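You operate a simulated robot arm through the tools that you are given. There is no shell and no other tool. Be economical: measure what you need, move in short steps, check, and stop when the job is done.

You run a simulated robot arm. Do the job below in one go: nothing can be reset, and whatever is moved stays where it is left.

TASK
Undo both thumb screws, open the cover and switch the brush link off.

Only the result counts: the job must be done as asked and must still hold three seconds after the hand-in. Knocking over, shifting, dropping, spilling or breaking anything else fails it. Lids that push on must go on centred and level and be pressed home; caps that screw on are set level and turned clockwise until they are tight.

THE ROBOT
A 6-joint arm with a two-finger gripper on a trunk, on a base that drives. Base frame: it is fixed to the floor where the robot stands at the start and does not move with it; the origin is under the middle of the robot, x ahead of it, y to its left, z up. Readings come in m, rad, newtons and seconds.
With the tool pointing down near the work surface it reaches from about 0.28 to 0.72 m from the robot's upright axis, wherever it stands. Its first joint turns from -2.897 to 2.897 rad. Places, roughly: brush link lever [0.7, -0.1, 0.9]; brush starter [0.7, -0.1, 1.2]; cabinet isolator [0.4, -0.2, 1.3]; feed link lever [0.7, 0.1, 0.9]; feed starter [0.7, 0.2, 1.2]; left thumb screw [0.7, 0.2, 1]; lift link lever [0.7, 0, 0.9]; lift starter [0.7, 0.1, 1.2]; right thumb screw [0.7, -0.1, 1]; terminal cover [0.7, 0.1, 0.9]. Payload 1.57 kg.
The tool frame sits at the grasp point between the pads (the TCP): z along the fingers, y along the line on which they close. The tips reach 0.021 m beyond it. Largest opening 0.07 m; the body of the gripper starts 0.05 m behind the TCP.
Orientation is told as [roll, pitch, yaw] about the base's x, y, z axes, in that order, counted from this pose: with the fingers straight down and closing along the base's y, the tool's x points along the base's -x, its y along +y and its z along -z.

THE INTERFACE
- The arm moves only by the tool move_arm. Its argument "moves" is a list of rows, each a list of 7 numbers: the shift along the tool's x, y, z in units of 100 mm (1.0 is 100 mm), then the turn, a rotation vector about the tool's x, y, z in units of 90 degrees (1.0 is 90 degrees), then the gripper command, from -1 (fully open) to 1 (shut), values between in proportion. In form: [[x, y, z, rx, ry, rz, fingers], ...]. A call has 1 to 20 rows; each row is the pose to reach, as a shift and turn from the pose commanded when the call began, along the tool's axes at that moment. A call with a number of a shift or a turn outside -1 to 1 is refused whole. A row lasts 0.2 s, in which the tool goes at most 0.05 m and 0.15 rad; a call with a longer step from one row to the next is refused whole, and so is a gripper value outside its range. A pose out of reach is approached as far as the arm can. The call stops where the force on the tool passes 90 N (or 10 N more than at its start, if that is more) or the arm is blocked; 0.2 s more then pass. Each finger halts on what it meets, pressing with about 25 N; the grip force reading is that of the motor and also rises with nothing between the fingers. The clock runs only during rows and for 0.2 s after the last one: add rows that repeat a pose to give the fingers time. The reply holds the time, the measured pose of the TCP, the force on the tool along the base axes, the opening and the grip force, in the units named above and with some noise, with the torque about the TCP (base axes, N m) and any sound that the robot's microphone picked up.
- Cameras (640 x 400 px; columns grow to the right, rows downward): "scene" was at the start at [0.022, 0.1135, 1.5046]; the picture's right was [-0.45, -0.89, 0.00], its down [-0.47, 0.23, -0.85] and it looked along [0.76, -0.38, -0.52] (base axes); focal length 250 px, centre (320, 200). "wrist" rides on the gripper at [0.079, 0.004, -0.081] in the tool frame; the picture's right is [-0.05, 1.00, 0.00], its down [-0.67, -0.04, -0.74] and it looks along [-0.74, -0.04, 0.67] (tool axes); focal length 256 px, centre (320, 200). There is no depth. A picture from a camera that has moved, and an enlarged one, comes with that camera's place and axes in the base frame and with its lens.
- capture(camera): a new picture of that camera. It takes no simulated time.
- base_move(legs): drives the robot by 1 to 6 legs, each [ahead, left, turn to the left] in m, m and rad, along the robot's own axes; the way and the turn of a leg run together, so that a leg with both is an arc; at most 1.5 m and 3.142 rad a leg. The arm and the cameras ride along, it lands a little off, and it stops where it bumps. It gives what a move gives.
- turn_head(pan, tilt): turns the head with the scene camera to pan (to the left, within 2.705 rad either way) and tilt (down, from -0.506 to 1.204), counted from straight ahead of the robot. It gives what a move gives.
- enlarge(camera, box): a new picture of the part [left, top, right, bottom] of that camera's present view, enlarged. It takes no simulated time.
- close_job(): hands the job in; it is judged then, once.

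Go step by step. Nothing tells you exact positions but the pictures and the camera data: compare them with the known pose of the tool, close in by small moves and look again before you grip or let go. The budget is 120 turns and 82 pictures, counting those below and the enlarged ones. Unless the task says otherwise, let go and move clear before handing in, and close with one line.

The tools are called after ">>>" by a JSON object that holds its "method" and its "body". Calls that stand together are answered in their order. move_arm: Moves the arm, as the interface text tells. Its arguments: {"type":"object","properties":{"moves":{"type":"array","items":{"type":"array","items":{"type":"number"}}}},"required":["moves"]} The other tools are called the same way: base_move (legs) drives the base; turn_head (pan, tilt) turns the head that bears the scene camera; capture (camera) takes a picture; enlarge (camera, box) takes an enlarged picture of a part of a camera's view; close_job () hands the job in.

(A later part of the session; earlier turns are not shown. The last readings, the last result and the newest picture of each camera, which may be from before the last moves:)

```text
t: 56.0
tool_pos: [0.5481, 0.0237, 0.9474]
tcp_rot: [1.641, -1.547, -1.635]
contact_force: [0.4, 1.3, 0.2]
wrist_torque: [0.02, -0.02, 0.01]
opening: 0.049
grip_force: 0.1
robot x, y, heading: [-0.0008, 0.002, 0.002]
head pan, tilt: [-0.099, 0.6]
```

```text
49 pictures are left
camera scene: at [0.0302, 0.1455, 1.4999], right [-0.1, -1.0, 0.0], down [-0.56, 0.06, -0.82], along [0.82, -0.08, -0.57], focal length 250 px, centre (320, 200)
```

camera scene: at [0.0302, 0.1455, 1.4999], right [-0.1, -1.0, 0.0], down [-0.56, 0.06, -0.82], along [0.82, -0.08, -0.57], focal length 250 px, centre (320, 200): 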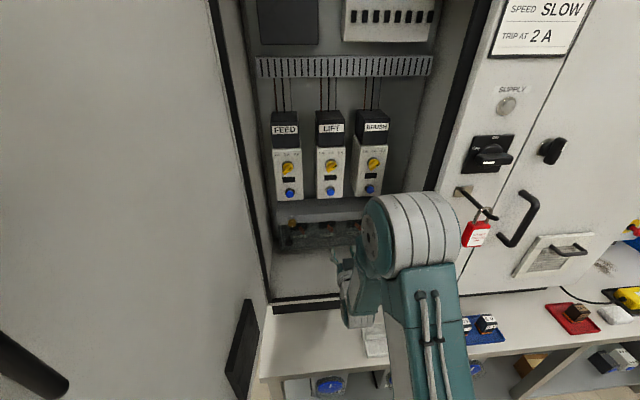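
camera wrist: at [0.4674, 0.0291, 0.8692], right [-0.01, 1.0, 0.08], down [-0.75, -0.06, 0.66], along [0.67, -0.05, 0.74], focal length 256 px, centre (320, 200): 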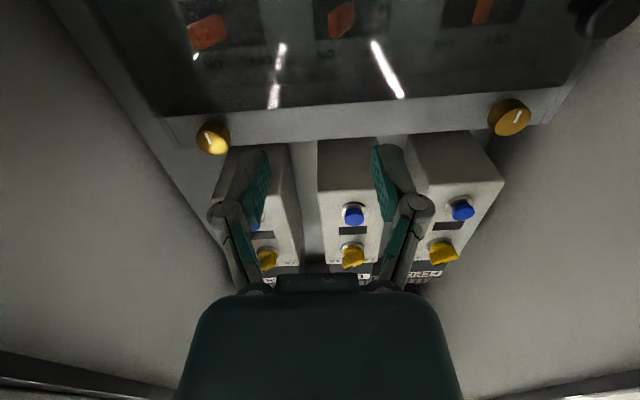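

>>> {"method": "enlarge", "body": {"camera": "wrist", "box": [60, 0, 620, 160]}}

>>> {"method": "enlarge", "body": {"camera": "scene", "box": [265, 195, 365, 258]}}

```text
1.14 times, centred on (340, 80) of wrist
camera zoom: at [0.4674, 0.0291, 0.8692], right [-0.01, 1.0, 0.08], down [-0.75, -0.06, 0.66], along [0.67, -0.05, 0.74], focal length 293 px, centre (297, 337)
```

zoom: 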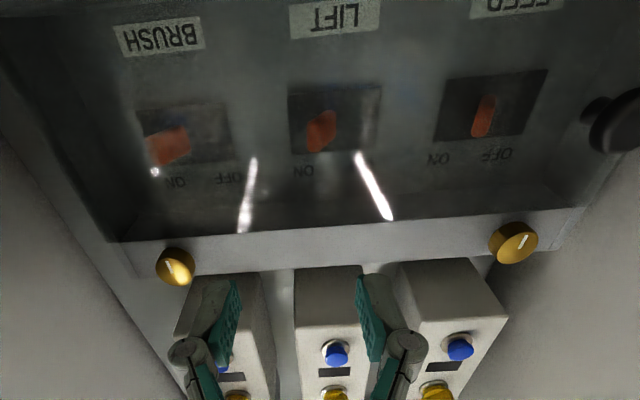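

```text
6.35 times, centred on (315, 226) of scene
camera zoom: at [0.0302, 0.1455, 1.4999], right [-0.1, -1.0, 0.0], down [-0.56, 0.06, -0.82], along [0.82, -0.08, -0.57], focal length 1585 px, centre (352, 32)
```

zoom: 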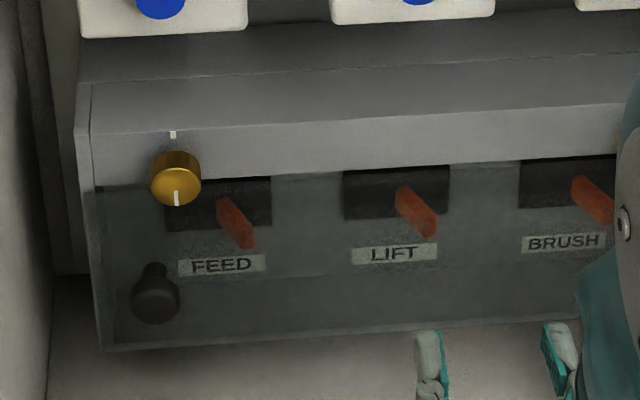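

All levers sit toward the right, which is labelled ON; OFF is to the left. Next is the black knob at the cover's lower left; I'll approach it with the camera turned to the right side.

>>> {"method": "move_arm", "body": {"moves": [[0.02, 0.1, 0, 0, 0, -0.09, -0.4], [0.04, 0.2, 0, 0, 0, -0.18, -0.4], [0.06, 0.3, 0, 0, 0, -0.27, -0.4], [0.08, 0.4, 0, 0, 0, -0.36, -0.4], [0.1, 0.5, 0, 0, 0, -0.45, -0.4], [0.12, 0.6, 0, 0, 0, -0.54, -0.4], [0.14, 0.7, 0, 0, 0, -0.63, -0.4], [0.16, 0.8, 0, 0, 0, -0.72, -0.4], [0.18, 0.9, 0, 0, 0, -0.81, -0.4], [0.2, 1, 0, 0, 0, -0.9, -0.4], [0.25, 1, 0, 0, 0, -0.98, -0.4], [0.25, 1, 0, 0, 0, -0.98, -0.4]]}}

>>> {"method": "capture", "body": {"camera": "wrist"}}

```text
t: 58.6
tool_pos: [0.548, 0.1265, 0.9261]
tcp_rot: [-1.572, -0.055, 1.578]
contact_force: [0.2, 0.2, -0.3]
wrist_torque: [0.0, 0.03, 0.01]
opening: 0.049
grip_force: 0.1
robot x, y, heading: [-0.0003, -0.0004, -0.0]
head pan, tilt: [-0.099, 0.6]
```

```text
46 pictures are left
camera wrist: at [0.4672, 0.0448, 0.9174], right [0.0, 0.11, -0.99], down [-0.75, 0.66, 0.07], along [0.66, 0.75, 0.08], focal length 256 px, centre (320, 200)
```

wrist: 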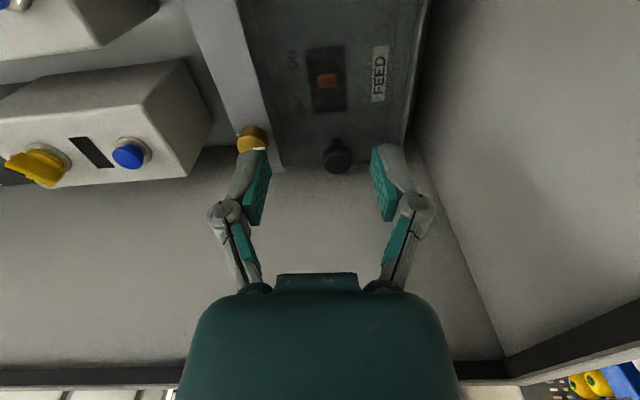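

>>> {"method": "move_arm", "body": {"moves": [[-0.2, 0.04, 0, 0, 0, 0, -0.4], [-0.4, 0.06, 0.1, 0, 0, 0, -0.4], [-0.6, 0.07, 0.2, 0, 0, 0, -0.4], [-0.6, 0.07, 0.4, 0, 0, 0, -0.4], [-0.6, 0.07, 0.5, 0, 0, 0, -0.4], [-0.6, 0.07, 0.5, 0, 0, 0, -0.4]]}}

>>> {"method": "capture", "body": {"camera": "wrist"}}

```text
t: 60.0
tool_pos: [0.5972, 0.187, 0.9226]
tcp_rot: [-1.573, -0.054, 1.578]
contact_force: [-0.8, -0.8, 0.4]
wrist_torque: [0.0, 0.01, 0.0]
opening: 0.0493
grip_force: 0.0
robot x, y, heading: [0.004, -0.0023, -0.001]
head pan, tilt: [-0.099, 0.6]
```

```text
45 pictures are left
camera wrist: at [0.5161, 0.1053, 0.9136], right [0.0, 0.11, -0.99], down [-0.75, 0.66, 0.07], along [0.66, 0.74, 0.08], focal length 256 px, centre (320, 200)
```

wrist: 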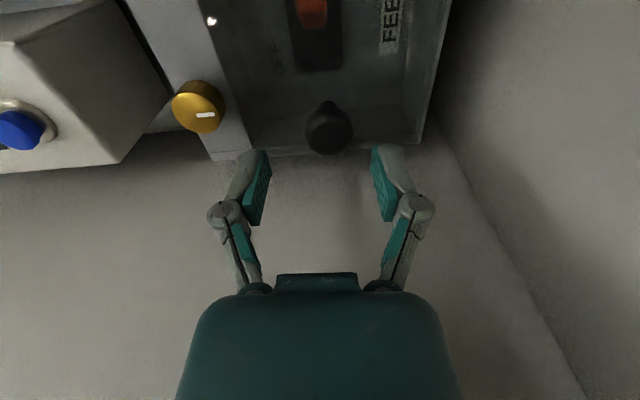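

>>> {"method": "move_arm", "body": {"moves": [[0, 0.03, 0.15, 0, 0, 0, -0.4], [0, 0.03, 0.3, 0, 0, 0, -0.4], [0, 0.03, 0.46, 0, 0, 0, -0.4], [0, 0.03, 0.46, 0, 0, 0, 0.3], [0, 0.03, 0.46, 0, 0, 0, 1], [0, 0.03, 0.46, 0, 0, 0, 1], [0, 0.03, 0.46, 0, 0, 0, 1]]}}

>>> {"method": "capture", "body": {"camera": "wrist"}}

```text
t: 61.6
tool_pos: [0.6419, 0.1856, 0.9172]
tcp_rot: [-1.571, -0.055, 1.577]
contact_force: [-41.0, -1.9, -3.7]
wrist_torque: [0.12, -0.06, -0.41]
opening: 0.0244
grip_force: 32.1
robot x, y, heading: [-0.0011, -0.0008, -0.0]
head pan, tilt: [-0.099, 0.6]
```

```text
44 pictures are left
camera wrist: at [0.5607, 0.1056, 0.9094], right [0.0, 0.11, -0.99], down [-0.75, 0.66, 0.07], along [0.66, 0.75, 0.08], focal length 256 px, centre (320, 200)
```

wrist: 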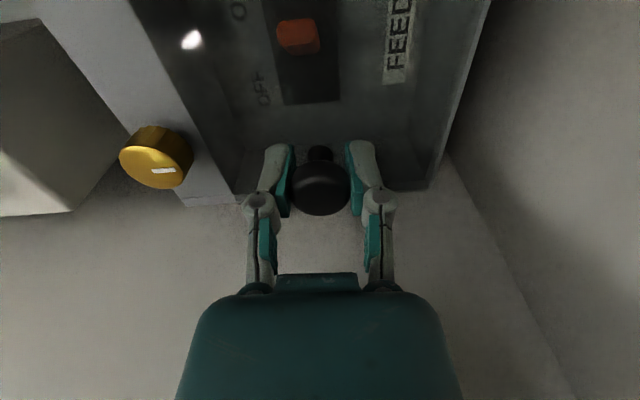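

Knob gripped. Pull out gently to feel the hinge.

>>> {"method": "move_arm", "body": {"moves": [[0, 0, -0.05, 0, 0, 0, 1], [0, 0, -0.1, 0, 0, 0, 1], [0, 0, -0.15, 0, 0, 0, 1], [0, 0, -0.2, 0, 0, 0, 1], [0, 0, -0.2, 0, 0, 0, 1]]}}

>>> {"method": "capture", "body": {"camera": "wrist"}}

```text
t: 62.8
tool_pos: [0.6256, 0.1858, 0.9183]
tcp_rot: [-1.569, -0.057, 1.576]
contact_force: [3.2, -6.3, -23.1]
wrist_torque: [0.04, -0.06, 0.76]
opening: 0.0243
grip_force: 32.1
robot x, y, heading: [0.0008, -0.0026, 0.005]
head pan, tilt: [-0.099, 0.6]
```

```text
43 pictures are left
camera wrist: at [0.5434, 0.1045, 0.9095], right [0.0, 0.11, -0.99], down [-0.75, 0.66, 0.07], along [0.66, 0.74, 0.08], focal length 256 px, centre (320, 200)
```

wrist: 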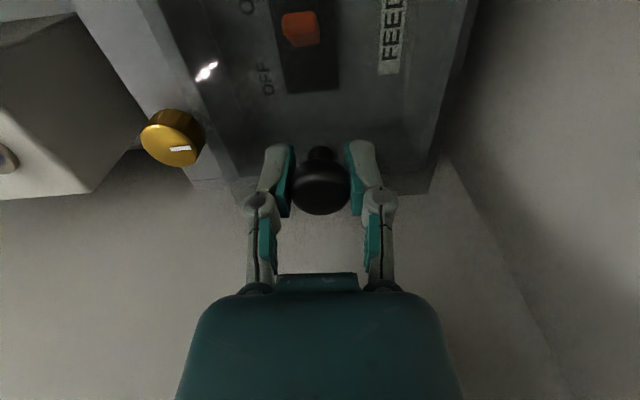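

Torque about +z and force toward the right show a vertical hinge on the right. I'll follow that arc partway.

>>> {"method": "move_arm", "body": {"moves": [[0.03, 0.02, -0.1, 0, -0.02, 0, 1], [0.067, 0.03, -0.205, 0, -0.03, 0, 1], [0.1, 0.03, -0.32, 0, -0.05, 0, 1], [0.13, 0.03, -0.44, 0, -0.07, 0, 1], [0.17, 0.03, -0.55, 0, -0.09, 0, 1], [0.22, 0.03, -0.665, 0, -0.11, 0, 1], [0.27, 0.03, -0.78, 0, -0.13, 0, 1], [0.327, 0.03, -0.885, 0, -0.15, 0, 1], [0.327, 0.03, -0.885, 0, -0.15, 0, 1]]}}

>>> {"method": "capture", "body": {"camera": "wrist"}}

>>> {"method": "capture", "body": {"camera": "scene"}}

```text
t: 64.8
tool_pos: [0.5346, 0.1531, 0.9174]
tcp_rot: [-1.592, -0.054, 1.814]
contact_force: [-11.2, 22.4, 28.9]
wrist_torque: [0.1, -0.06, 0.05]
opening: 0.0247
grip_force: 32.4
robot x, y, heading: [0.0009, -0.0035, 0.002]
head pan, tilt: [-0.099, 0.6]
```

```text
42 pictures are left
camera wrist: at [0.4748, 0.0555, 0.9072], right [-0.01, 0.11, -0.99], down [-0.88, 0.46, 0.06], along [0.47, 0.88, 0.09], focal length 256 px, centre (320, 200)
```

wrist: 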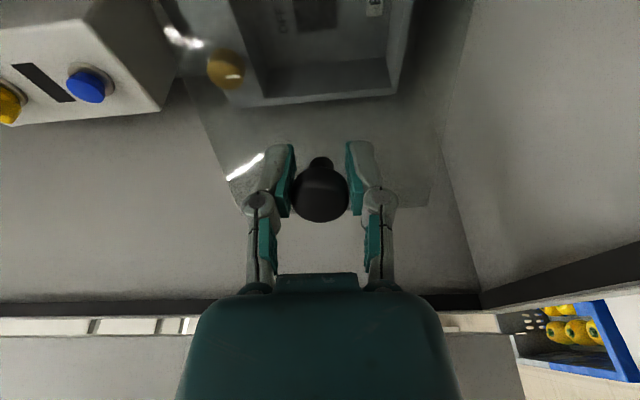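

```text
41 pictures are left
camera scene: at [0.0275, 0.1498, 1.4996], right [-0.1, -0.99, 0.0], down [-0.56, 0.05, -0.83], along [0.82, -0.08, -0.56], focal length 250 px, centre (320, 200)
```

scene: 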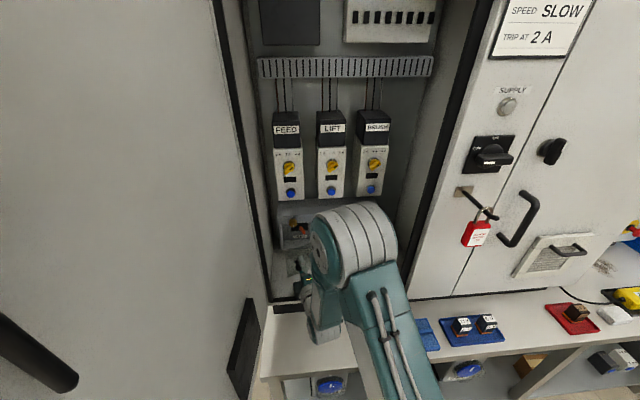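

Cover swings nicely on its right-hand hinge. Continue the arc.

>>> {"method": "move_arm", "body": {"moves": [[0.03, -0.02, -0.1, 0, -0.03, 0, 1], [0.056, -0.02, -0.21, 0, -0.06, 0, 1], [0.1, -0.02, -0.32, 0, -0.085, 0, 1], [0.15, -0.02, -0.434, 0, -0.11, 0, 1], [0.205, -0.02, -0.54, 0, -0.135, 0, 1], [0.262, -0.02, -0.647, 0, -0.16, 0, 1], [0.325, -0.02, -0.75, 0, -0.19, 0, 1], [0.386, -0.02, -0.853, 0, -0.22, 0, 1], [0.386, -0.02, -0.853, 0, -0.22, 0, 1]]}}

>>> {"method": "capture", "body": {"camera": "wrist"}}

>>> {"method": "capture", "body": {"camera": "scene"}}

```text
t: 66.8
tool_pos: [0.4648, 0.0901, 0.9141]
tcp_rot: [-1.602, -0.048, 2.15]
contact_force: [29.0, -31.7, -17.5]
wrist_torque: [-0.08, 0.31, -0.36]
opening: 0.0
grip_force: 28.6
robot x, y, heading: [0.0017, -0.004, 0.001]
head pan, tilt: [-0.099, 0.6]
```

```text
40 pictures are left
camera wrist: at [0.4392, -0.0228, 0.9024], right [-0.03, 0.1, -0.99], down [-0.99, 0.15, 0.05], along [0.15, 0.98, 0.1], focal length 256 px, centre (320, 200)
```

wrist: 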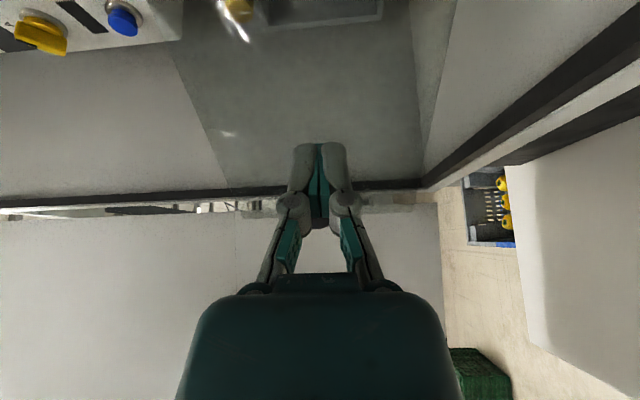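

```text
39 pictures are left
camera scene: at [0.0334, 0.138, 1.5005], right [-0.1, -0.99, 0.0], down [-0.56, 0.06, -0.82], along [0.82, -0.08, -0.57], focal length 250 px, centre (320, 200)
```

scene: 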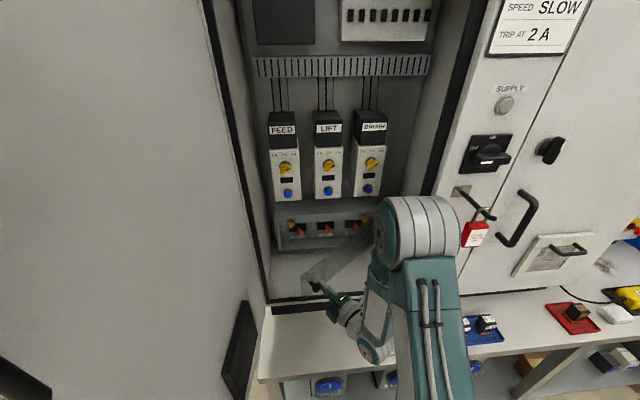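

The knob slipped out at around 43°. Let me look at where the cover stands.

>>> {"method": "enlarge", "body": {"camera": "scene", "box": [260, 200, 420, 300]}}

>>> {"method": "enlarge", "body": {"camera": "wrist", "box": [200, 80, 456, 240]}}

```text
4.00 times, centred on (340, 250) of scene
camera zoom: at [0.0334, 0.138, 1.5005], right [-0.1, -0.99, 0.0], down [-0.56, 0.06, -0.82], along [0.82, -0.08, -0.57], focal length 999 px, centre (240, 0)
```

zoom: 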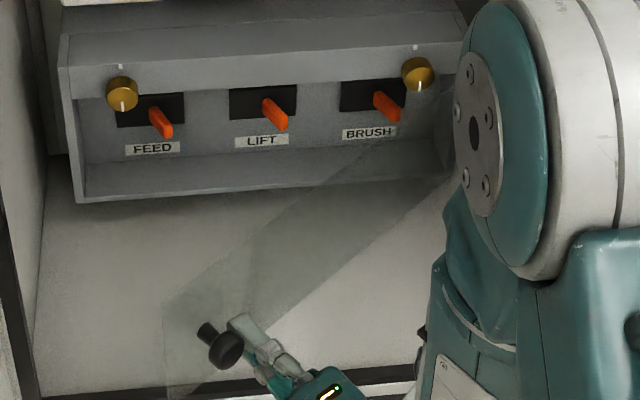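

```text
2.50 times, centred on (328, 160) of wrist
camera zoom: at [0.4392, -0.0228, 0.9024], right [-0.03, 0.1, -0.99], down [-0.99, 0.15, 0.05], along [0.15, 0.98, 0.1], focal length 640 px, centre (300, 300)
```

zoom: 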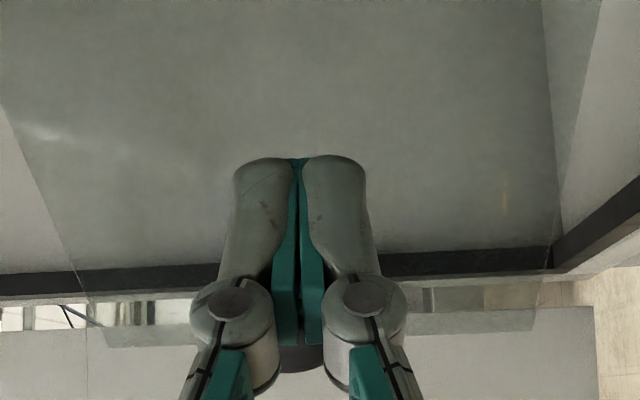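

The cover stands open about 43° by itself. I'll retract and back the base a little for room.

>>> {"method": "move_arm", "body": {"moves": [[0, 0, -0.1, 0, 0, 0, 1], [0, 0, -0.25, 0, 0, 0, 1], [0, 0, -0.4, 0, 0, 0, 1], [0, 0, -0.5, 0, 0, 0, 1], [0, 0, -0.5, 0, 0, 0, 1]]}}

>>> {"method": "capture", "body": {"camera": "wrist"}}

```text
t: 68.0
tool_pos: [0.4367, 0.061, 0.9082]
tcp_rot: [-1.609, -0.04, 2.153]
contact_force: [39.5, -31.9, 21.5]
wrist_torque: [0.52, 0.32, -0.42]
opening: 0.0
grip_force: 28.7
out of reach, approached as far as the arm can: row 3, 4, 5
robot x, y, heading: [-0.0034, -0.0008, 0.002]
head pan, tilt: [-0.099, 0.6]
```

```text
36 pictures are left
camera wrist: at [0.4115, -0.0504, 0.8973], right [-0.02, 0.1, -0.99], down [-0.99, 0.15, 0.03], along [0.15, 0.98, 0.1], focal length 256 px, centre (320, 200)
```

wrist: 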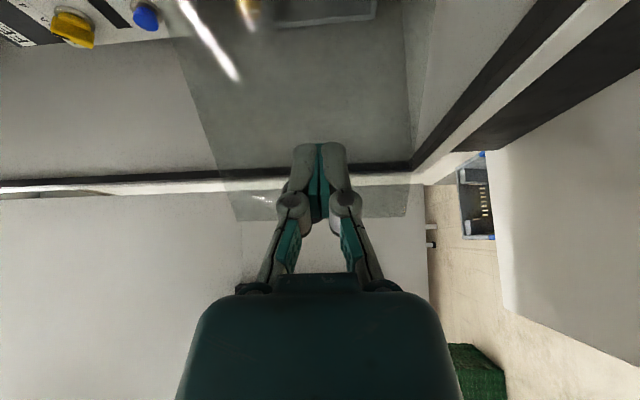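

The fingers closed on the stem behind the knob, so it came along. I'll open the fingers to free it, then retreat.

>>> {"method": "move_arm", "body": {"moves": [[0, 0, 0, 0, 0, 0, 0.2], [0, 0, 0, 0, 0, 0, -0.4], [0, 0, 0, 0, 0, 0, -0.6], [0, 0, 0, 0, 0, 0, -0.6]]}}

>>> {"method": "enlarge", "body": {"camera": "scene", "box": [260, 200, 420, 300]}}

>>> {"method": "capture", "body": {"camera": "wrist"}}

```text
t: 69.0
tool_pos: [0.4328, 0.0699, 0.9073]
tcp_rot: [-1.601, -0.046, 2.165]
contact_force: [0.2, -0.4, 0.9]
wrist_torque: [-0.01, 0.03, -0.01]
opening: 0.0561
grip_force: 0.1
robot x, y, heading: [-0.0008, 0.0003, -0.0]
head pan, tilt: [-0.099, 0.6]
```

```text
4.00 times, centred on (340, 250) of scene
camera zoom: at [0.0288, 0.1506, 1.4996], right [-0.1, -1.0, 0.0], down [-0.56, 0.05, -0.82], along [0.82, -0.08, -0.57], focal length 999 px, centre (240, 0)
```

zoom: 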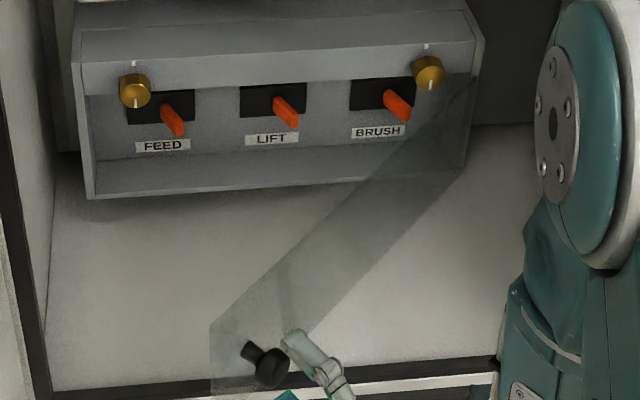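

```text
34 pictures are left
camera wrist: at [0.408, -0.042, 0.8965], right [-0.03, 0.1, -0.99], down [-0.99, 0.13, 0.04], along [0.14, 0.99, 0.09], focal length 256 px, centre (320, 200)
```

wrist: 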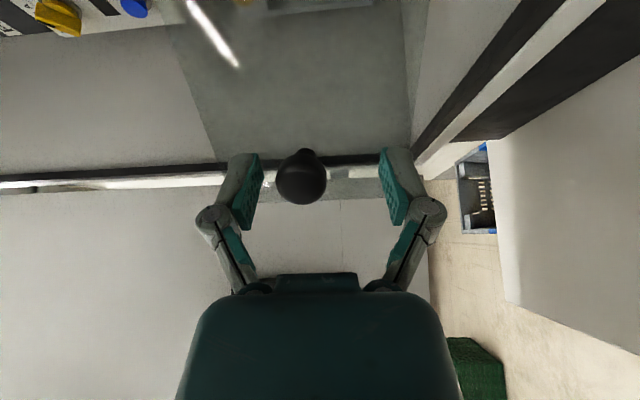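

Knob is free now. Back the base off 0.15 m.

>>> {"method": "base_move", "body": {"legs": [[-0.15, 0, 0]]}}

>>> {"method": "capture", "body": {"camera": "scene"}}

```text
t: 70.4
tool_pos: [0.2843, 0.0654, 0.906]
tcp_rot: [-1.603, -0.046, 2.161]
contact_force: [0.2, 0.5, 0.3]
wrist_torque: [0.01, 0.03, 0.01]
opening: 0.056
grip_force: 0.0
robot x, y, heading: [-0.1515, -0.0015, -0.003]
head pan, tilt: [-0.099, 0.6]
```

```text
33 pictures are left
camera scene: at [-0.1195, 0.1458, 1.4999], right [-0.1, -1.0, 0.0], down [-0.56, 0.06, -0.82], along [0.82, -0.08, -0.57], focal length 250 px, centre (320, 200)
```

scene: 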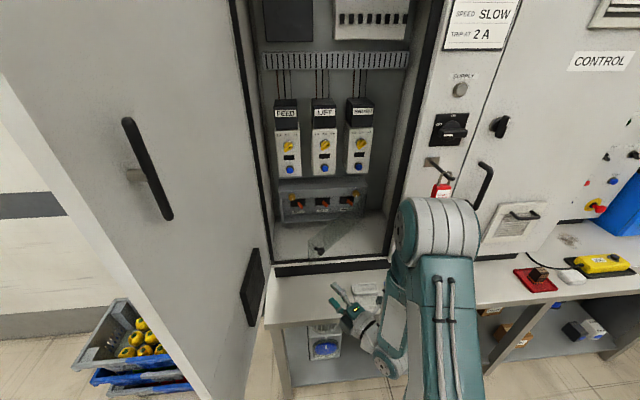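

>>> {"method": "move_arm", "body": {"moves": [[-0.16, -0.08, 0.11, 0, 0.08, 0, 0.2], [-0.33, -0.16, 0.22, 0, 0.16, 0, 1], [-0.5, -0.24, 0.33, 0, 0.24, 0, 1], [-0.66, -0.32, 0.45, 0, 0.32, 0, 1], [-0.83, -0.4, 0.56, 0, 0.38, 0, 1], [-0.83, -0.4, 0.56, 0, 0.38, 0, 1]]}}

>>> {"method": "move_arm", "body": {"moves": [[0, 0, 0, 0, 0, 0.09, 1], [0, 0, 0, 0, 0, 0.18, 1], [0, 0, 0, 0, 0, 0.27, 1], [0, 0, 0, 0, 0, 0.36, 1], [0, 0, 0, 0, 0, 0.45, 1], [0, 0, 0, 0, 0, 0.54, 1], [0, 0, 0, 0, 0, 0.63, 1], [0, 0, 0, 0, 0, 0.72, 1], [0, 0, 0, 0, 0, 0.81, 1], [0, 0, 0, 0, 0, 0.9, 1], [0, 0, 0, 0, 0, 0.97, 1], [0, 0, 0, 0, 0, 0.97, 1]]}}

>>> {"method": "capture", "body": {"camera": "scene"}}

>>> {"method": "capture", "body": {"camera": "wrist"}}

```text
t: 71.8
tool_pos: [0.2853, 0.1627, 0.952]
tcp_rot: [-1.573, -0.058, 1.561]
contact_force: [-1.0, 0.0, 0.5]
wrist_torque: [0.02, 0.01, 0.02]
opening: 0.0
grip_force: 25.0
out of reach, approached as far as the arm can: row 1, 2, 3, 4
robot x, y, heading: [-0.1501, -0.0001, 0.003]
head pan, tilt: [-0.099, 0.6]
```

```text
t: 74.4
tool_pos: [0.2845, 0.1634, 0.9515]
tcp_rot: [1.688, -1.559, -1.694]
contact_force: [-0.3, 0.2, 0.8]
wrist_torque: [0.0, -0.01, 0.01]
opening: 0.0
grip_force: 25.3
robot x, y, heading: [-0.1508, 0.0003, 0.001]
head pan, tilt: [-0.099, 0.6]
```

```text
32 pictures are left
camera scene: at [-0.1198, 0.1467, 1.4998], right [-0.1, -1.0, 0.0], down [-0.56, 0.05, -0.82], along [0.82, -0.08, -0.57], focal length 250 px, centre (320, 200)
```

scene: 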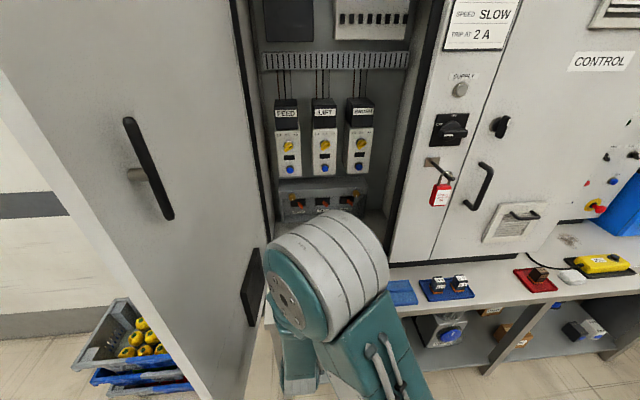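

```text
31 pictures are left
camera wrist: at [0.2027, 0.1673, 0.873], right [0.01, 1.0, 0.06], down [-0.75, -0.04, 0.66], along [0.67, -0.05, 0.74], focal length 256 px, centre (320, 200)
```

wrist: 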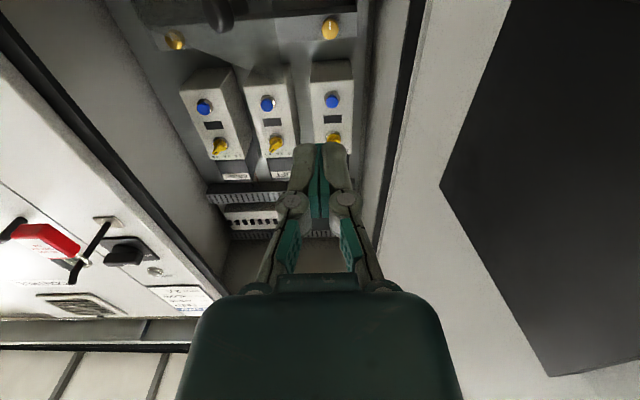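

Knob is at about (0.43, 0.087), so the cover is near 48°. I'll go past its free edge on the left, to push from inside.

>>> {"method": "move_arm", "body": {"moves": [[0, 0.02, 0.25, 0, 0, 0, 1], [0, 0.03, 0.5, 0, 0, 0, 1], [0, 0.04, 0.75, 0, 0, 0, 1], [0, 0.04, 1, 0, 0, 0, 1], [0, 0.04, 1, 0, 0, 0, 1]]}}

>>> {"method": "capture", "body": {"camera": "wrist"}}

```text
t: 75.6
tool_pos: [0.3846, 0.1662, 0.9523]
tcp_rot: [1.647, -1.562, -1.655]
contact_force: [-0.2, 0.1, 0.0]
wrist_torque: [0.03, 0.01, 0.04]
opening: 0.0
grip_force: 25.2
robot x, y, heading: [-0.148, -0.0008, 0.001]
head pan, tilt: [-0.099, 0.6]
```

```text
30 pictures are left
camera wrist: at [0.3025, 0.1706, 0.8728], right [0.01, 1.0, 0.06], down [-0.75, -0.04, 0.67], along [0.67, -0.05, 0.74], focal length 256 px, centre (320, 200)
```

wrist: 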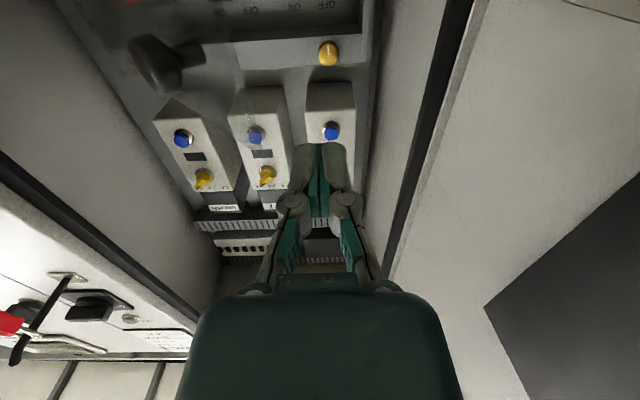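

>>> {"method": "move_arm", "body": {"moves": [[0.03, 0, 0.25, 0, 0, 0, 1], [0.05, 0, 0.5, 0, 0, 0, 1], [0.05, 0, 0.75, 0, 0, 0, 1], [0.05, 0, 1, 0, 0, 0, 1], [0.05, 0, 1, 0, 0, 0, 1]]}}

>>> {"method": "capture", "body": {"camera": "wrist"}}

```text
t: 76.8
tool_pos: [0.4876, 0.1653, 0.9479]
tcp_rot: [1.7, -1.562, -1.708]
contact_force: [0.1, 0.0, 0.0]
wrist_torque: [-0.02, 0.0, 0.01]
opening: 0.0
grip_force: 24.9
robot x, y, heading: [-0.1524, -0.0005, 0.0]
head pan, tilt: [-0.099, 0.6]
```

```text
29 pictures are left
camera wrist: at [0.4051, 0.1692, 0.8677], right [0.01, 1.0, 0.06], down [-0.75, -0.03, 0.67], along [0.67, -0.05, 0.74], focal length 256 px, centre (320, 200)
```

wrist: 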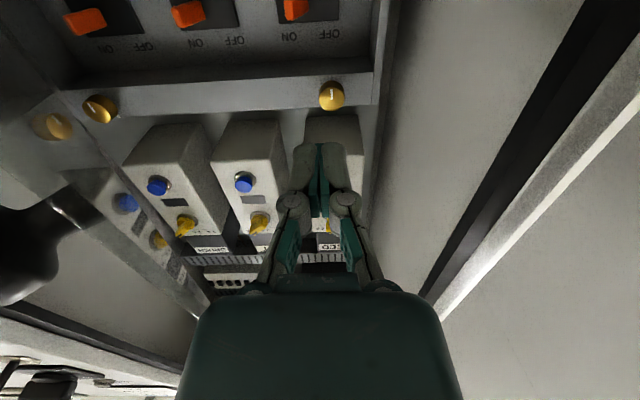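

Inside the cover now. Sweep right to push it open.

>>> {"method": "move_arm", "body": {"moves": [[0, -0.15, 0, 0, 0, 0, 1], [0, -0.3, 0, 0, 0, 0, 1], [0, -0.42, 0, 0, 0, 0, 1], [0, -0.54, 0, 0, 0, 0, 1], [0, -0.66, 0, 0, 0, 0, 1], [0, -0.78, 0, 0, 0, 0, 1], [0, -0.9, 0, 0, 0, 0, 1], [0, -1, 0, 0, 0, 0, 1], [0, -1, 0, 0, 0, 0, 1]]}}

>>> {"method": "capture", "body": {"camera": "wrist"}}

>>> {"method": "capture", "body": {"camera": "scene"}}

```text
t: 77.7
tool_pos: [0.4747, 0.1416, 0.946]
tcp_rot: [0.924, -1.562, -0.888]
contact_force: [-55.9, 52.8, 3.2]
wrist_torque: [-0.29, -0.47, -4.12]
opening: 0.0
grip_force: 24.6
robot x, y, heading: [-0.1523, 0.005, 0.005]
head pan, tilt: [-0.099, 0.6]
stopped in row 4: the force on the tool passed its limit at 102 N (the readings are from after the stop); the commanded pose is now the measured one
```

```text
28 pictures are left
camera wrist: at [0.3918, 0.1425, 0.8672], right [-0.03, 1.0, 0.06], down [-0.74, -0.07, 0.67], along [0.67, -0.02, 0.74], focal length 256 px, centre (320, 200)
```

wrist: 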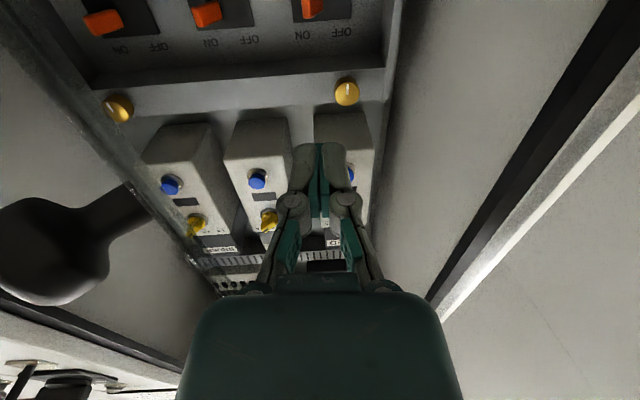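

```text
27 pictures are left
camera scene: at [-0.1267, 0.1591, 1.499], right [-0.09, -1.0, 0.01], down [-0.56, 0.05, -0.83], along [0.82, -0.08, -0.56], focal length 250 px, centre (320, 200)
```

scene: 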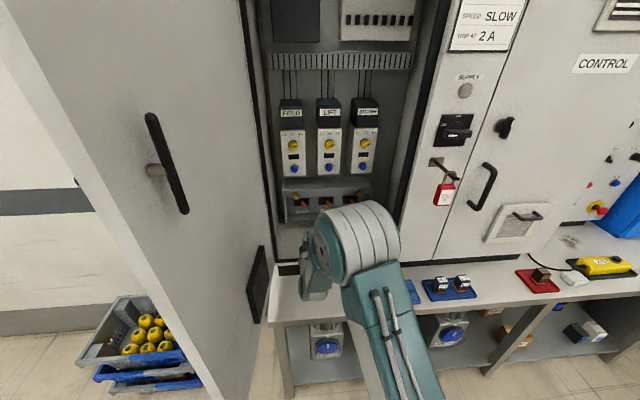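

The gripper body met the plate edge end-on. Instead I'll point the tool down and use the fingers as a post inside the cover; first ease left and pitch down.

>>> {"method": "move_arm", "body": {"moves": [[0, 0.1, 0.05, 0, 0, 0, 1], [0, 0.2, 0.1, 0, 0, 0, 1], [-0.1, 0.24, 0.2, 0, 0, 0, 1], [-0.2, 0.24, 0.28, 0, 0.08, 0, 1], [-0.3, 0.24, 0.28, 0, 0.16, 0, 1], [-0.4, 0.24, 0.28, 0, 0.24, 0, 1], [-0.5, 0.24, 0.28, 0, 0.32, 0, 1], [-0.6, 0.24, 0.28, 0, 0.4, 0, 1], [-0.6, 0.24, 0.28, 0, 0.48, 0, 1], [-0.6, 0.24, 0.28, 0, 0.56, 0, 1], [-0.6, 0.24, 0.28, 0, 0.64, 0, 1], [-0.6, 0.24, 0.28, 0, 0.72, 0, 1], [-0.6, 0.24, 0.28, 0, 0.8, 0, 1], [-0.6, 0.24, 0.28, 0, 0.88, 0, 1], [-0.6, 0.24, 0.28, 0, 0.96, 0, 1], [-0.6, 0.24, 0.28, 0, 1, 0, 1]]}}

>>> {"method": "capture", "body": {"camera": "wrist"}}

>>> {"method": "capture", "body": {"camera": "scene"}}

```text
t: 78.5
tool_pos: [0.4935, 0.1618, 0.9471]
tcp_rot: [0.15, -1.501, -0.113]
contact_force: [-28.6, 30.4, -3.4]
wrist_torque: [-0.08, -0.45, -2.22]
opening: 0.0
grip_force: 24.6
robot x, y, heading: [-0.1495, 0.0046, 0.006]
head pan, tilt: [-0.099, 0.6]
stopped in row 4: the force on the tool passed its limit at 96 N (the readings are from after the stop); the commanded pose is now the measured one
```

```text
26 pictures are left
camera wrist: at [0.4061, 0.1623, 0.8735], right [-0.03, 1.0, 0.06], down [-0.69, -0.07, 0.72], along [0.72, -0.02, 0.7], focal length 256 px, centre (320, 200)
```

wrist: 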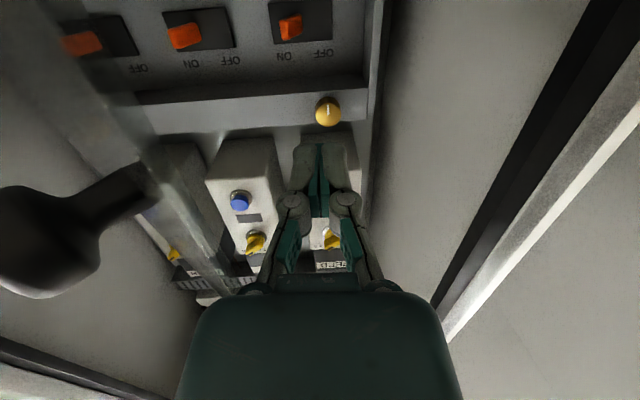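

```text
25 pictures are left
camera scene: at [-0.1238, 0.1568, 1.4992], right [-0.09, -1.0, 0.01], down [-0.56, 0.05, -0.83], along [0.82, -0.08, -0.56], focal length 250 px, centre (320, 200)
```

scene: 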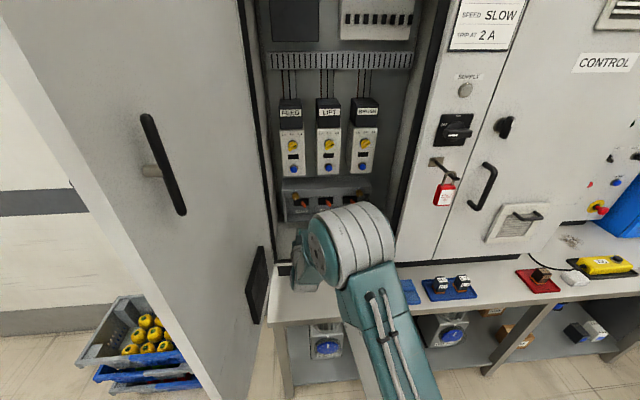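

The wrist is pressing the plate edge, so I'll retreat straight out and come in from above instead.

>>> {"method": "move_arm", "body": {"moves": [[0, 0.03, -0.1, 0, 0, 0, 1], [0, 0.04, -0.3, 0, 0, 0, 1], [0, 0.04, -0.5, 0, 0, 0, 1], [-0.1, 0.04, -0.7, 0, 0, 0, 1], [-0.3, 0.02, -0.9, 0, 0, 0, 1], [-0.5, 0, -1, 0, 0, 0, 1], [-0.7, 0, -1, 0, 0, 0, 1], [-0.9, 0, -1, 0, 0, 0, 1], [-1, 0, -1, 0, 0, 0, 1], [-1, 0, -1, 0, 0, 0, 1]]}}

>>> {"method": "capture", "body": {"camera": "scene"}}

```text
t: 80.8
tool_pos: [0.4024, 0.1552, 1.0545]
tcp_rot: [0.175, -1.505, -0.147]
contact_force: [0.8, 0.8, -1.0]
wrist_torque: [-0.01, 0.02, -0.04]
opening: 0.0
grip_force: 24.9
robot x, y, heading: [-0.1487, 0.0053, 0.005]
head pan, tilt: [-0.099, 0.6]
```

```text
24 pictures are left
camera scene: at [-0.1223, 0.15, 1.4999], right [-0.1, -1.0, 0.0], down [-0.56, 0.05, -0.82], along [0.82, -0.08, -0.57], focal length 250 px, centre (320, 200)
```

scene: 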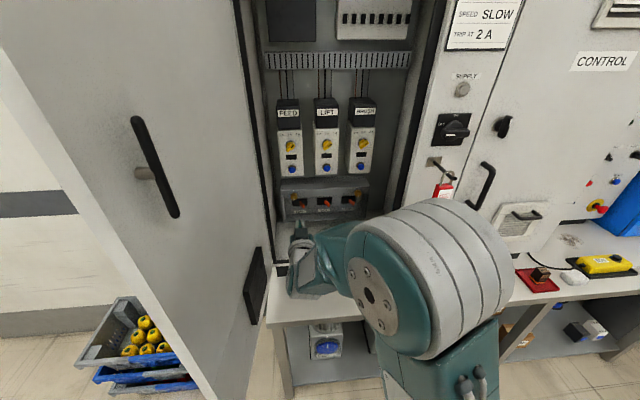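

>>> {"method": "move_arm", "body": {"moves": [[-0.08, 0, 0, 0, 0.08, 0, 1], [-0.16, 0, 0, 0, 0.16, 0, 1], [-0.24, 0, 0, 0, 0.24, 0, 1], [-0.32, 0, 0, 0, 0.32, 0, 1], [-0.4, 0, 0, 0, 0.4, 0, 1], [-0.48, 0, 0, 0, 0.48, 0, 1], [-0.56, 0, 0, 0, 0.56, 0, 1], [-0.64, 0, 0, 0, 0.64, 0, 1], [-0.7, 0, 0, 0, 0.72, 0, 1], [-0.7, 0, 0, 0, 0.8, 0, 1], [-0.7, 0, 0, 0, 0.88, 0, 1], [-0.7, 0, 0, 0, 0.96, 0, 1], [-0.7, 0, 0, 0, 0.96, 0, 1]]}}

>>> {"method": "capture", "body": {"camera": "scene"}}

>>> {"method": "capture", "body": {"camera": "wrist"}}

```text
t: 83.5
tool_pos: [0.3971, 0.1509, 1.1053]
tcp_rot: [-0.253, -0.112, 0.042]
contact_force: [-0.1, 1.3, -0.9]
wrist_torque: [-0.01, -0.05, -0.02]
opening: 0.0
grip_force: 24.9
out of reach, approached as far as the arm can: row 8, 9, 10, 11, 12, 13
robot x, y, heading: [-0.1533, 0.0064, 0.003]
head pan, tilt: [-0.099, 0.6]
```

```text
23 pictures are left
camera scene: at [-0.1218, 0.1499, 1.4998], right [-0.09, -1.0, 0.0], down [-0.56, 0.05, -0.82], along [0.82, -0.08, -0.57], focal length 250 px, centre (320, 200)
```

scene: 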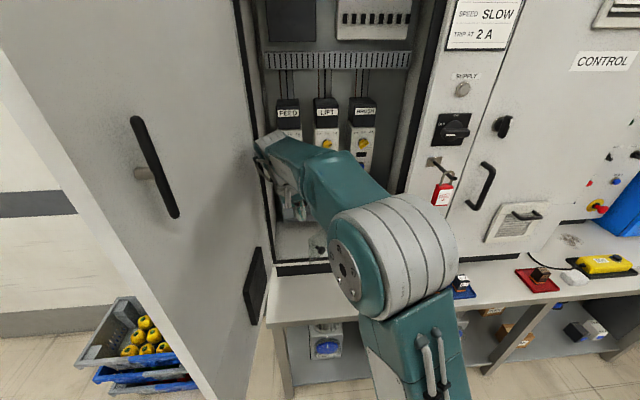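

```text
22 pictures are left
camera wrist: at [0.3086, 0.1711, 1.1733], right [0.04, 0.97, -0.24], down [0.57, 0.18, 0.8], along [0.82, -0.17, -0.55], focal length 256 px, centre (320, 200)
```

wrist: 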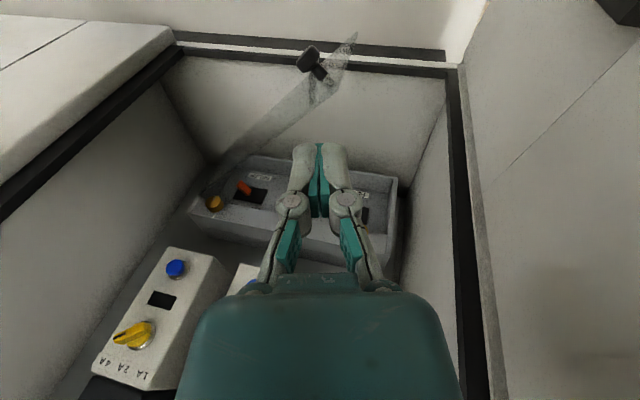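

From here I see the cover edge near (0.43, 0.135). I'll straighten the tool and move in over the plate.

>>> {"method": "move_arm", "body": {"moves": [[-0.25, -0.09, 0.1, -0.06, 0.03, 0, 1], [-0.5, -0.17, 0.2, -0.12, 0.06, 0, 1], [-0.75, -0.26, 0.3, -0.16, 0.07, 0, 1], [-0.97, -0.34, 0.4, -0.16, 0.07, 0, 1], [-0.97, -0.34, 0.4, -0.16, 0.07, 0, 1]]}}

>>> {"method": "capture", "body": {"camera": "wrist"}}

```text
t: 84.8
tool_pos: [0.4907, 0.1137, 1.0754]
tcp_rot: [-0.269, -0.08, 0.038]
contact_force: [0.4, -0.3, 0.2]
wrist_torque: [-0.02, 0.01, -0.03]
opening: 0.0001
grip_force: 25.1
out of reach, approached as far as the arm can: row 1, 2, 3, 4, 5
robot x, y, heading: [-0.147, 0.0037, -0.0]
head pan, tilt: [-0.099, 0.6]
```

```text
21 pictures are left
camera wrist: at [0.4028, 0.135, 1.1472], right [0.04, 0.96, -0.26], down [0.6, 0.19, 0.78], along [0.8, -0.19, -0.57], focal length 256 px, centre (320, 200)
```

wrist: 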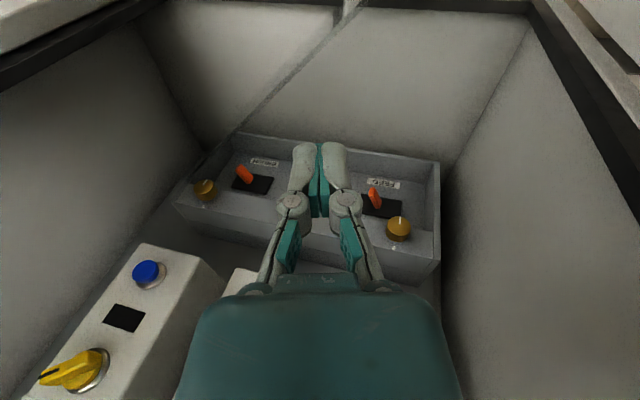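

The tool keeps a 15° tilt toward the right, which is fine for pushing. Lower it inside the cover.

>>> {"method": "move_arm", "body": {"moves": [[-0.35, 0, 0, 0, 0, 0, 1], [-0.33, 0.08, 0.3, 0, 0, 0, 1], [-0.3, 0.16, 0.6, 0, 0, 0, 1], [-0.28, 0.25, 0.95, 0, 0, 0, 1], [-0.28, 0.25, 0.98, 0, 0, 0, 1]]}}

>>> {"method": "capture", "body": {"camera": "wrist"}}

```text
t: 86.0
tool_pos: [0.5254, 0.1116, 0.9789]
tcp_rot: [-0.269, -0.083, 0.036]
contact_force: [-1.0, 0.1, 0.6]
wrist_torque: [-0.01, 0.05, 0.02]
opening: 0.0
grip_force: 25.1
robot x, y, heading: [-0.155, 0.0001, 0.004]
head pan, tilt: [-0.099, 0.6]
```

```text
20 pictures are left
camera wrist: at [0.4395, 0.1323, 1.0494], right [0.04, 0.96, -0.26], down [0.6, 0.19, 0.78], along [0.8, -0.19, -0.57], focal length 256 px, centre (320, 200)
```

wrist: 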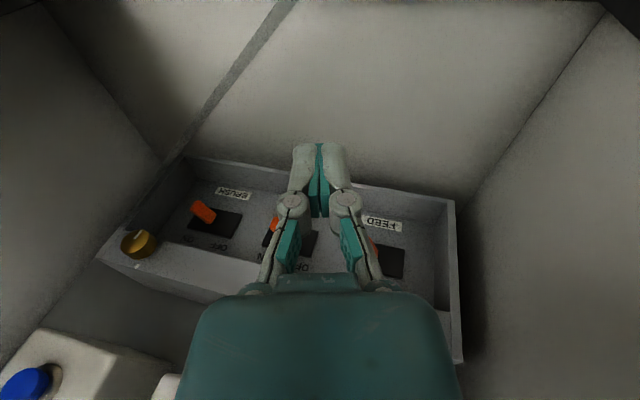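

>>> {"method": "move_arm", "body": {"moves": [[0.02, 0.05, 0.19, 0, 0, 0, 1], [0.07, -0.1, 0.22, 0, 0, 0, 1], [0.14, -0.26, 0.27, 0, 0, 0, 1], [0.215, -0.43, 0.31, 0, 0, 0, 1], [0.29, -0.62, 0.36, 0, 0, 0, 1], [0.365, -0.814, 0.404, 0, 0, 0, 1], [0.365, -0.814, 0.404, 0, 0, 0, 1]]}}

>>> {"method": "capture", "body": {"camera": "wrist"}}

```text
t: 87.5
tool_pos: [0.4938, 0.021, 0.9601]
tcp_rot: [-0.268, -0.08, 0.039]
contact_force: [0.9, -0.5, -0.3]
wrist_torque: [0.01, 0.01, 0.0]
opening: 0.0
grip_force: 24.8
robot x, y, heading: [-0.1527, 0.0049, 0.007]
head pan, tilt: [-0.099, 0.6]
```

```text
19 pictures are left
camera wrist: at [0.4067, 0.0421, 1.0303], right [0.04, 0.96, -0.26], down [0.6, 0.19, 0.78], along [0.8, -0.19, -0.57], focal length 256 px, centre (320, 200)
```

wrist: 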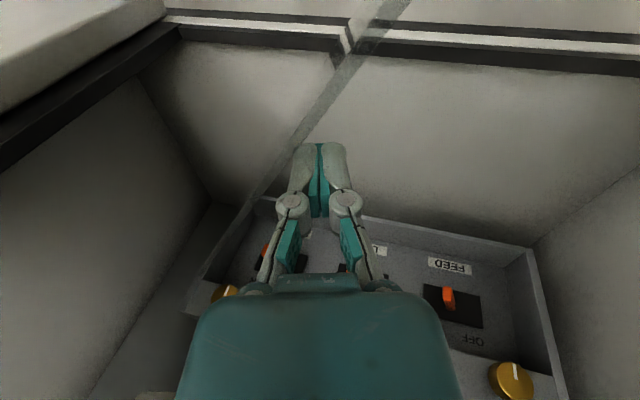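

>>> {"method": "move_arm", "body": {"moves": [[0.06, -0.18, 0.09, 0, 0, 0, 1], [0.124, -0.37, 0.145, 0, 0, 0, 1], [0.19, -0.56, 0.19, 0, 0, 0, 1], [0.253, -0.757, 0.24, 0, 0, 0, 1], [0.253, -0.757, 0.24, 0, 0, 0, 1]]}}

>>> {"method": "capture", "body": {"camera": "wrist"}}

>>> {"method": "capture", "body": {"camera": "scene"}}

```text
t: 88.8
tool_pos: [0.4687, -0.0567, 0.9531]
tcp_rot: [-0.276, -0.085, 0.032]
contact_force: [-0.9, -0.2, -0.1]
wrist_torque: [-0.01, 0.02, 0.0]
opening: 0.0
grip_force: 25.3
out of reach, approached as far as the arm can: row 4, 5
robot x, y, heading: [-0.1503, 0.0062, 0.003]
head pan, tilt: [-0.099, 0.6]
```

```text
18 pictures are left
camera wrist: at [0.3814, -0.0347, 1.0226], right [0.05, 0.96, -0.27], down [0.6, 0.19, 0.78], along [0.8, -0.2, -0.57], focal length 256 px, centre (320, 200)
```

wrist: 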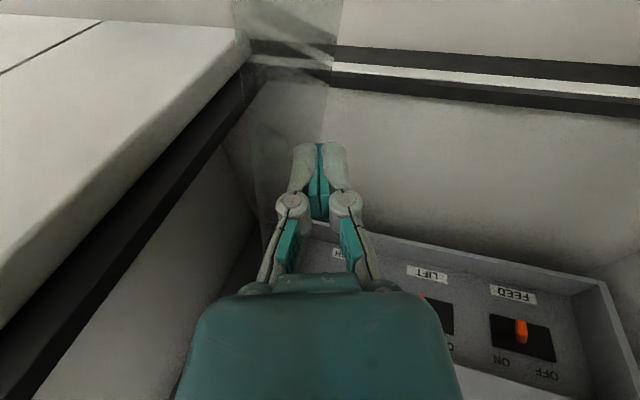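

```text
17 pictures are left
camera scene: at [-0.1214, 0.1489, 1.4999], right [-0.1, -1.0, 0.0], down [-0.56, 0.05, -0.82], along [0.82, -0.08, -0.57], focal length 250 px, centre (320, 200)
```

scene: 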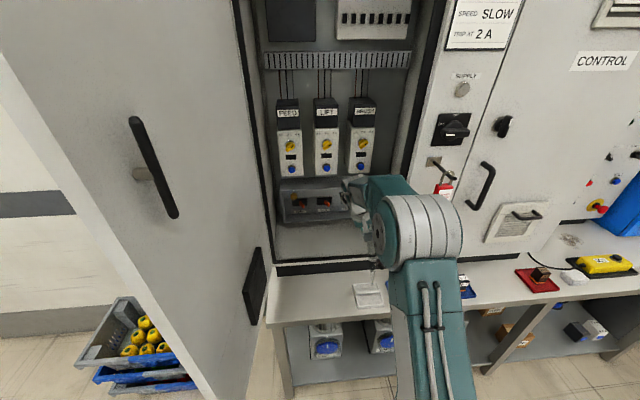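

The cover is at about 80°. One more small push to the right.

>>> {"method": "move_arm", "body": {"moves": [[0.0, -0.1, 0.03, 0, 0, 0, 1], [0.0, -0.2, 0.06, 0, 0, 0, 1], [0.0, -0.2, 0.06, 0, 0, 0, 1]]}}

>>> {"method": "capture", "body": {"camera": "wrist"}}

```text
t: 89.5
tool_pos: [0.4646, -0.0655, 0.9455]
tcp_rot: [-0.28, -0.086, 0.027]
contact_force: [-0.8, -0.5, -0.5]
wrist_torque: [-0.02, 0.02, 0.0]
opening: 0.0
grip_force: 25.0
out of reach, approached as far as the arm can: row 1, 2, 3
robot x, y, heading: [-0.1537, 0.0047, -0.0]
head pan, tilt: [-0.099, 0.6]
```

```text
16 pictures are left
camera wrist: at [0.3772, -0.0429, 1.0155], right [0.05, 0.96, -0.27], down [0.6, 0.19, 0.78], along [0.8, -0.2, -0.56], focal length 256 px, centre (320, 200)
```

wrist: 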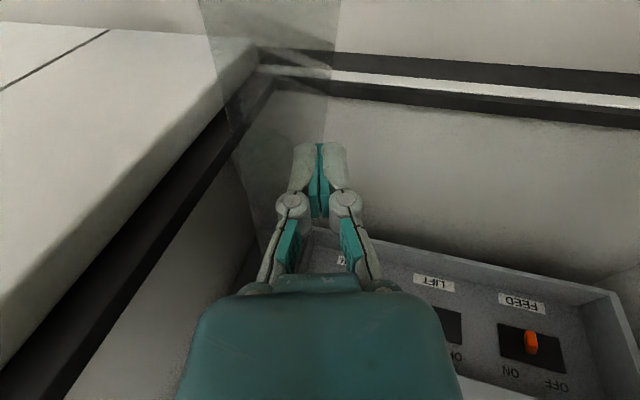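

The cover stands open about 90°. Now raise out, and pitch forward for the brush lever, whose tip I place at about (0.669, -0.054, 0.925).

>>> {"method": "move_arm", "body": {"moves": [[0, 0.1, -0.2, 0, 0, 0, 1], [0, 0.2, -0.45, 0, 0, 0, 1], [0, 0.3, -0.7, 0, 0, 0, 1], [0, 0.4, -0.95, 0, 0, 0, 1], [0, 0.5, -1, 0, -0.08, 0, 1], [0, 0.6, -1, 0, -0.16, 0, 1], [0, 0.6, -1, 0, -0.24, 0, 1], [0, 0.6, -1, 0, -0.32, 0, 1], [0, 0.6, -1, 0, -0.4, 0, 1], [0, 0.6, -1, 0, -0.48, 0, 1], [0, 0.6, -1, 0, -0.56, 0, 1], [0, 0.6, -1, 0, -0.64, 0, 1], [0, 0.6, -1, 0, -0.67, 0, 1], [0, 0.6, -1, 0, -0.67, 0, 1]]}}

>>> {"method": "capture", "body": {"camera": "scene"}}

```text
t: 92.5
tool_pos: [0.4551, 0.0174, 1.0255]
tcp_rot: [-0.578, -1.065, 0.535]
contact_force: [-0.9, 0.7, -0.4]
wrist_torque: [0.0, -0.01, -0.03]
opening: 0.0
grip_force: 25.0
robot x, y, heading: [-0.1457, -0.0012, 0.003]
head pan, tilt: [-0.099, 0.6]
```

```text
15 pictures are left
camera scene: at [-0.1221, 0.1493, 1.4999], right [-0.1, -1.0, 0.0], down [-0.56, 0.05, -0.82], along [0.82, -0.08, -0.57], focal length 250 px, centre (320, 200)
```

scene: 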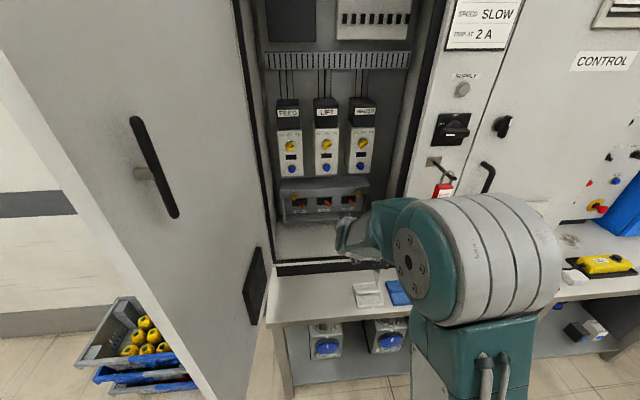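

>>> {"method": "move_arm", "body": {"moves": [[0.02, -0.06, 0.2, 0, 0, 0.06, 0.5], [0.04, -0.12, 0.4, 0, 0, 0.12, 0.1], [0.06, -0.18, 0.6, 0, 0, 0.17, 0.1], [0.08, -0.24, 0.8, 0, 0, 0.17, 0.1], [0.1, -0.3, 1, 0, 0, 0.17, 0.1], [0.1, -0.3, 1, 0, 0, 0.17, 0.1]]}}

>>> {"method": "capture", "body": {"camera": "wrist"}}

```text
t: 94.0
tool_pos: [0.543, -0.0251, 0.9868]
tcp_rot: [-0.06, -1.151, -0.041]
contact_force: [0.3, 0.1, 0.4]
wrist_torque: [-0.01, 0.01, 0.0]
opening: 0.0316
grip_force: 0.0
robot x, y, heading: [-0.1499, 0.0029, 0.002]
head pan, tilt: [-0.099, 0.6]
```

```text
14 pictures are left
camera wrist: at [0.4368, -0.0125, 0.9467], right [0.12, 0.99, 0.02], down [-0.41, 0.03, 0.91], along [0.9, -0.12, 0.41], focal length 256 px, centre (320, 200)
```

wrist: 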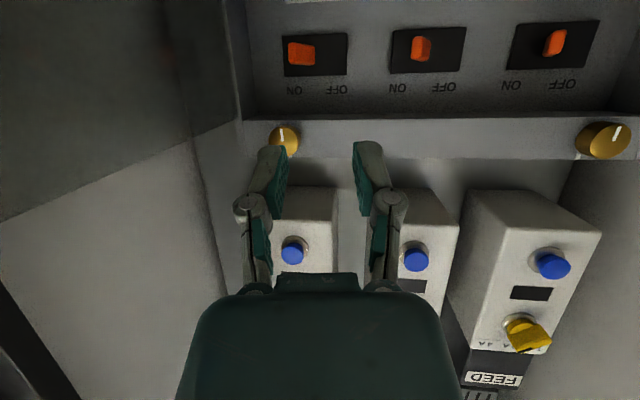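

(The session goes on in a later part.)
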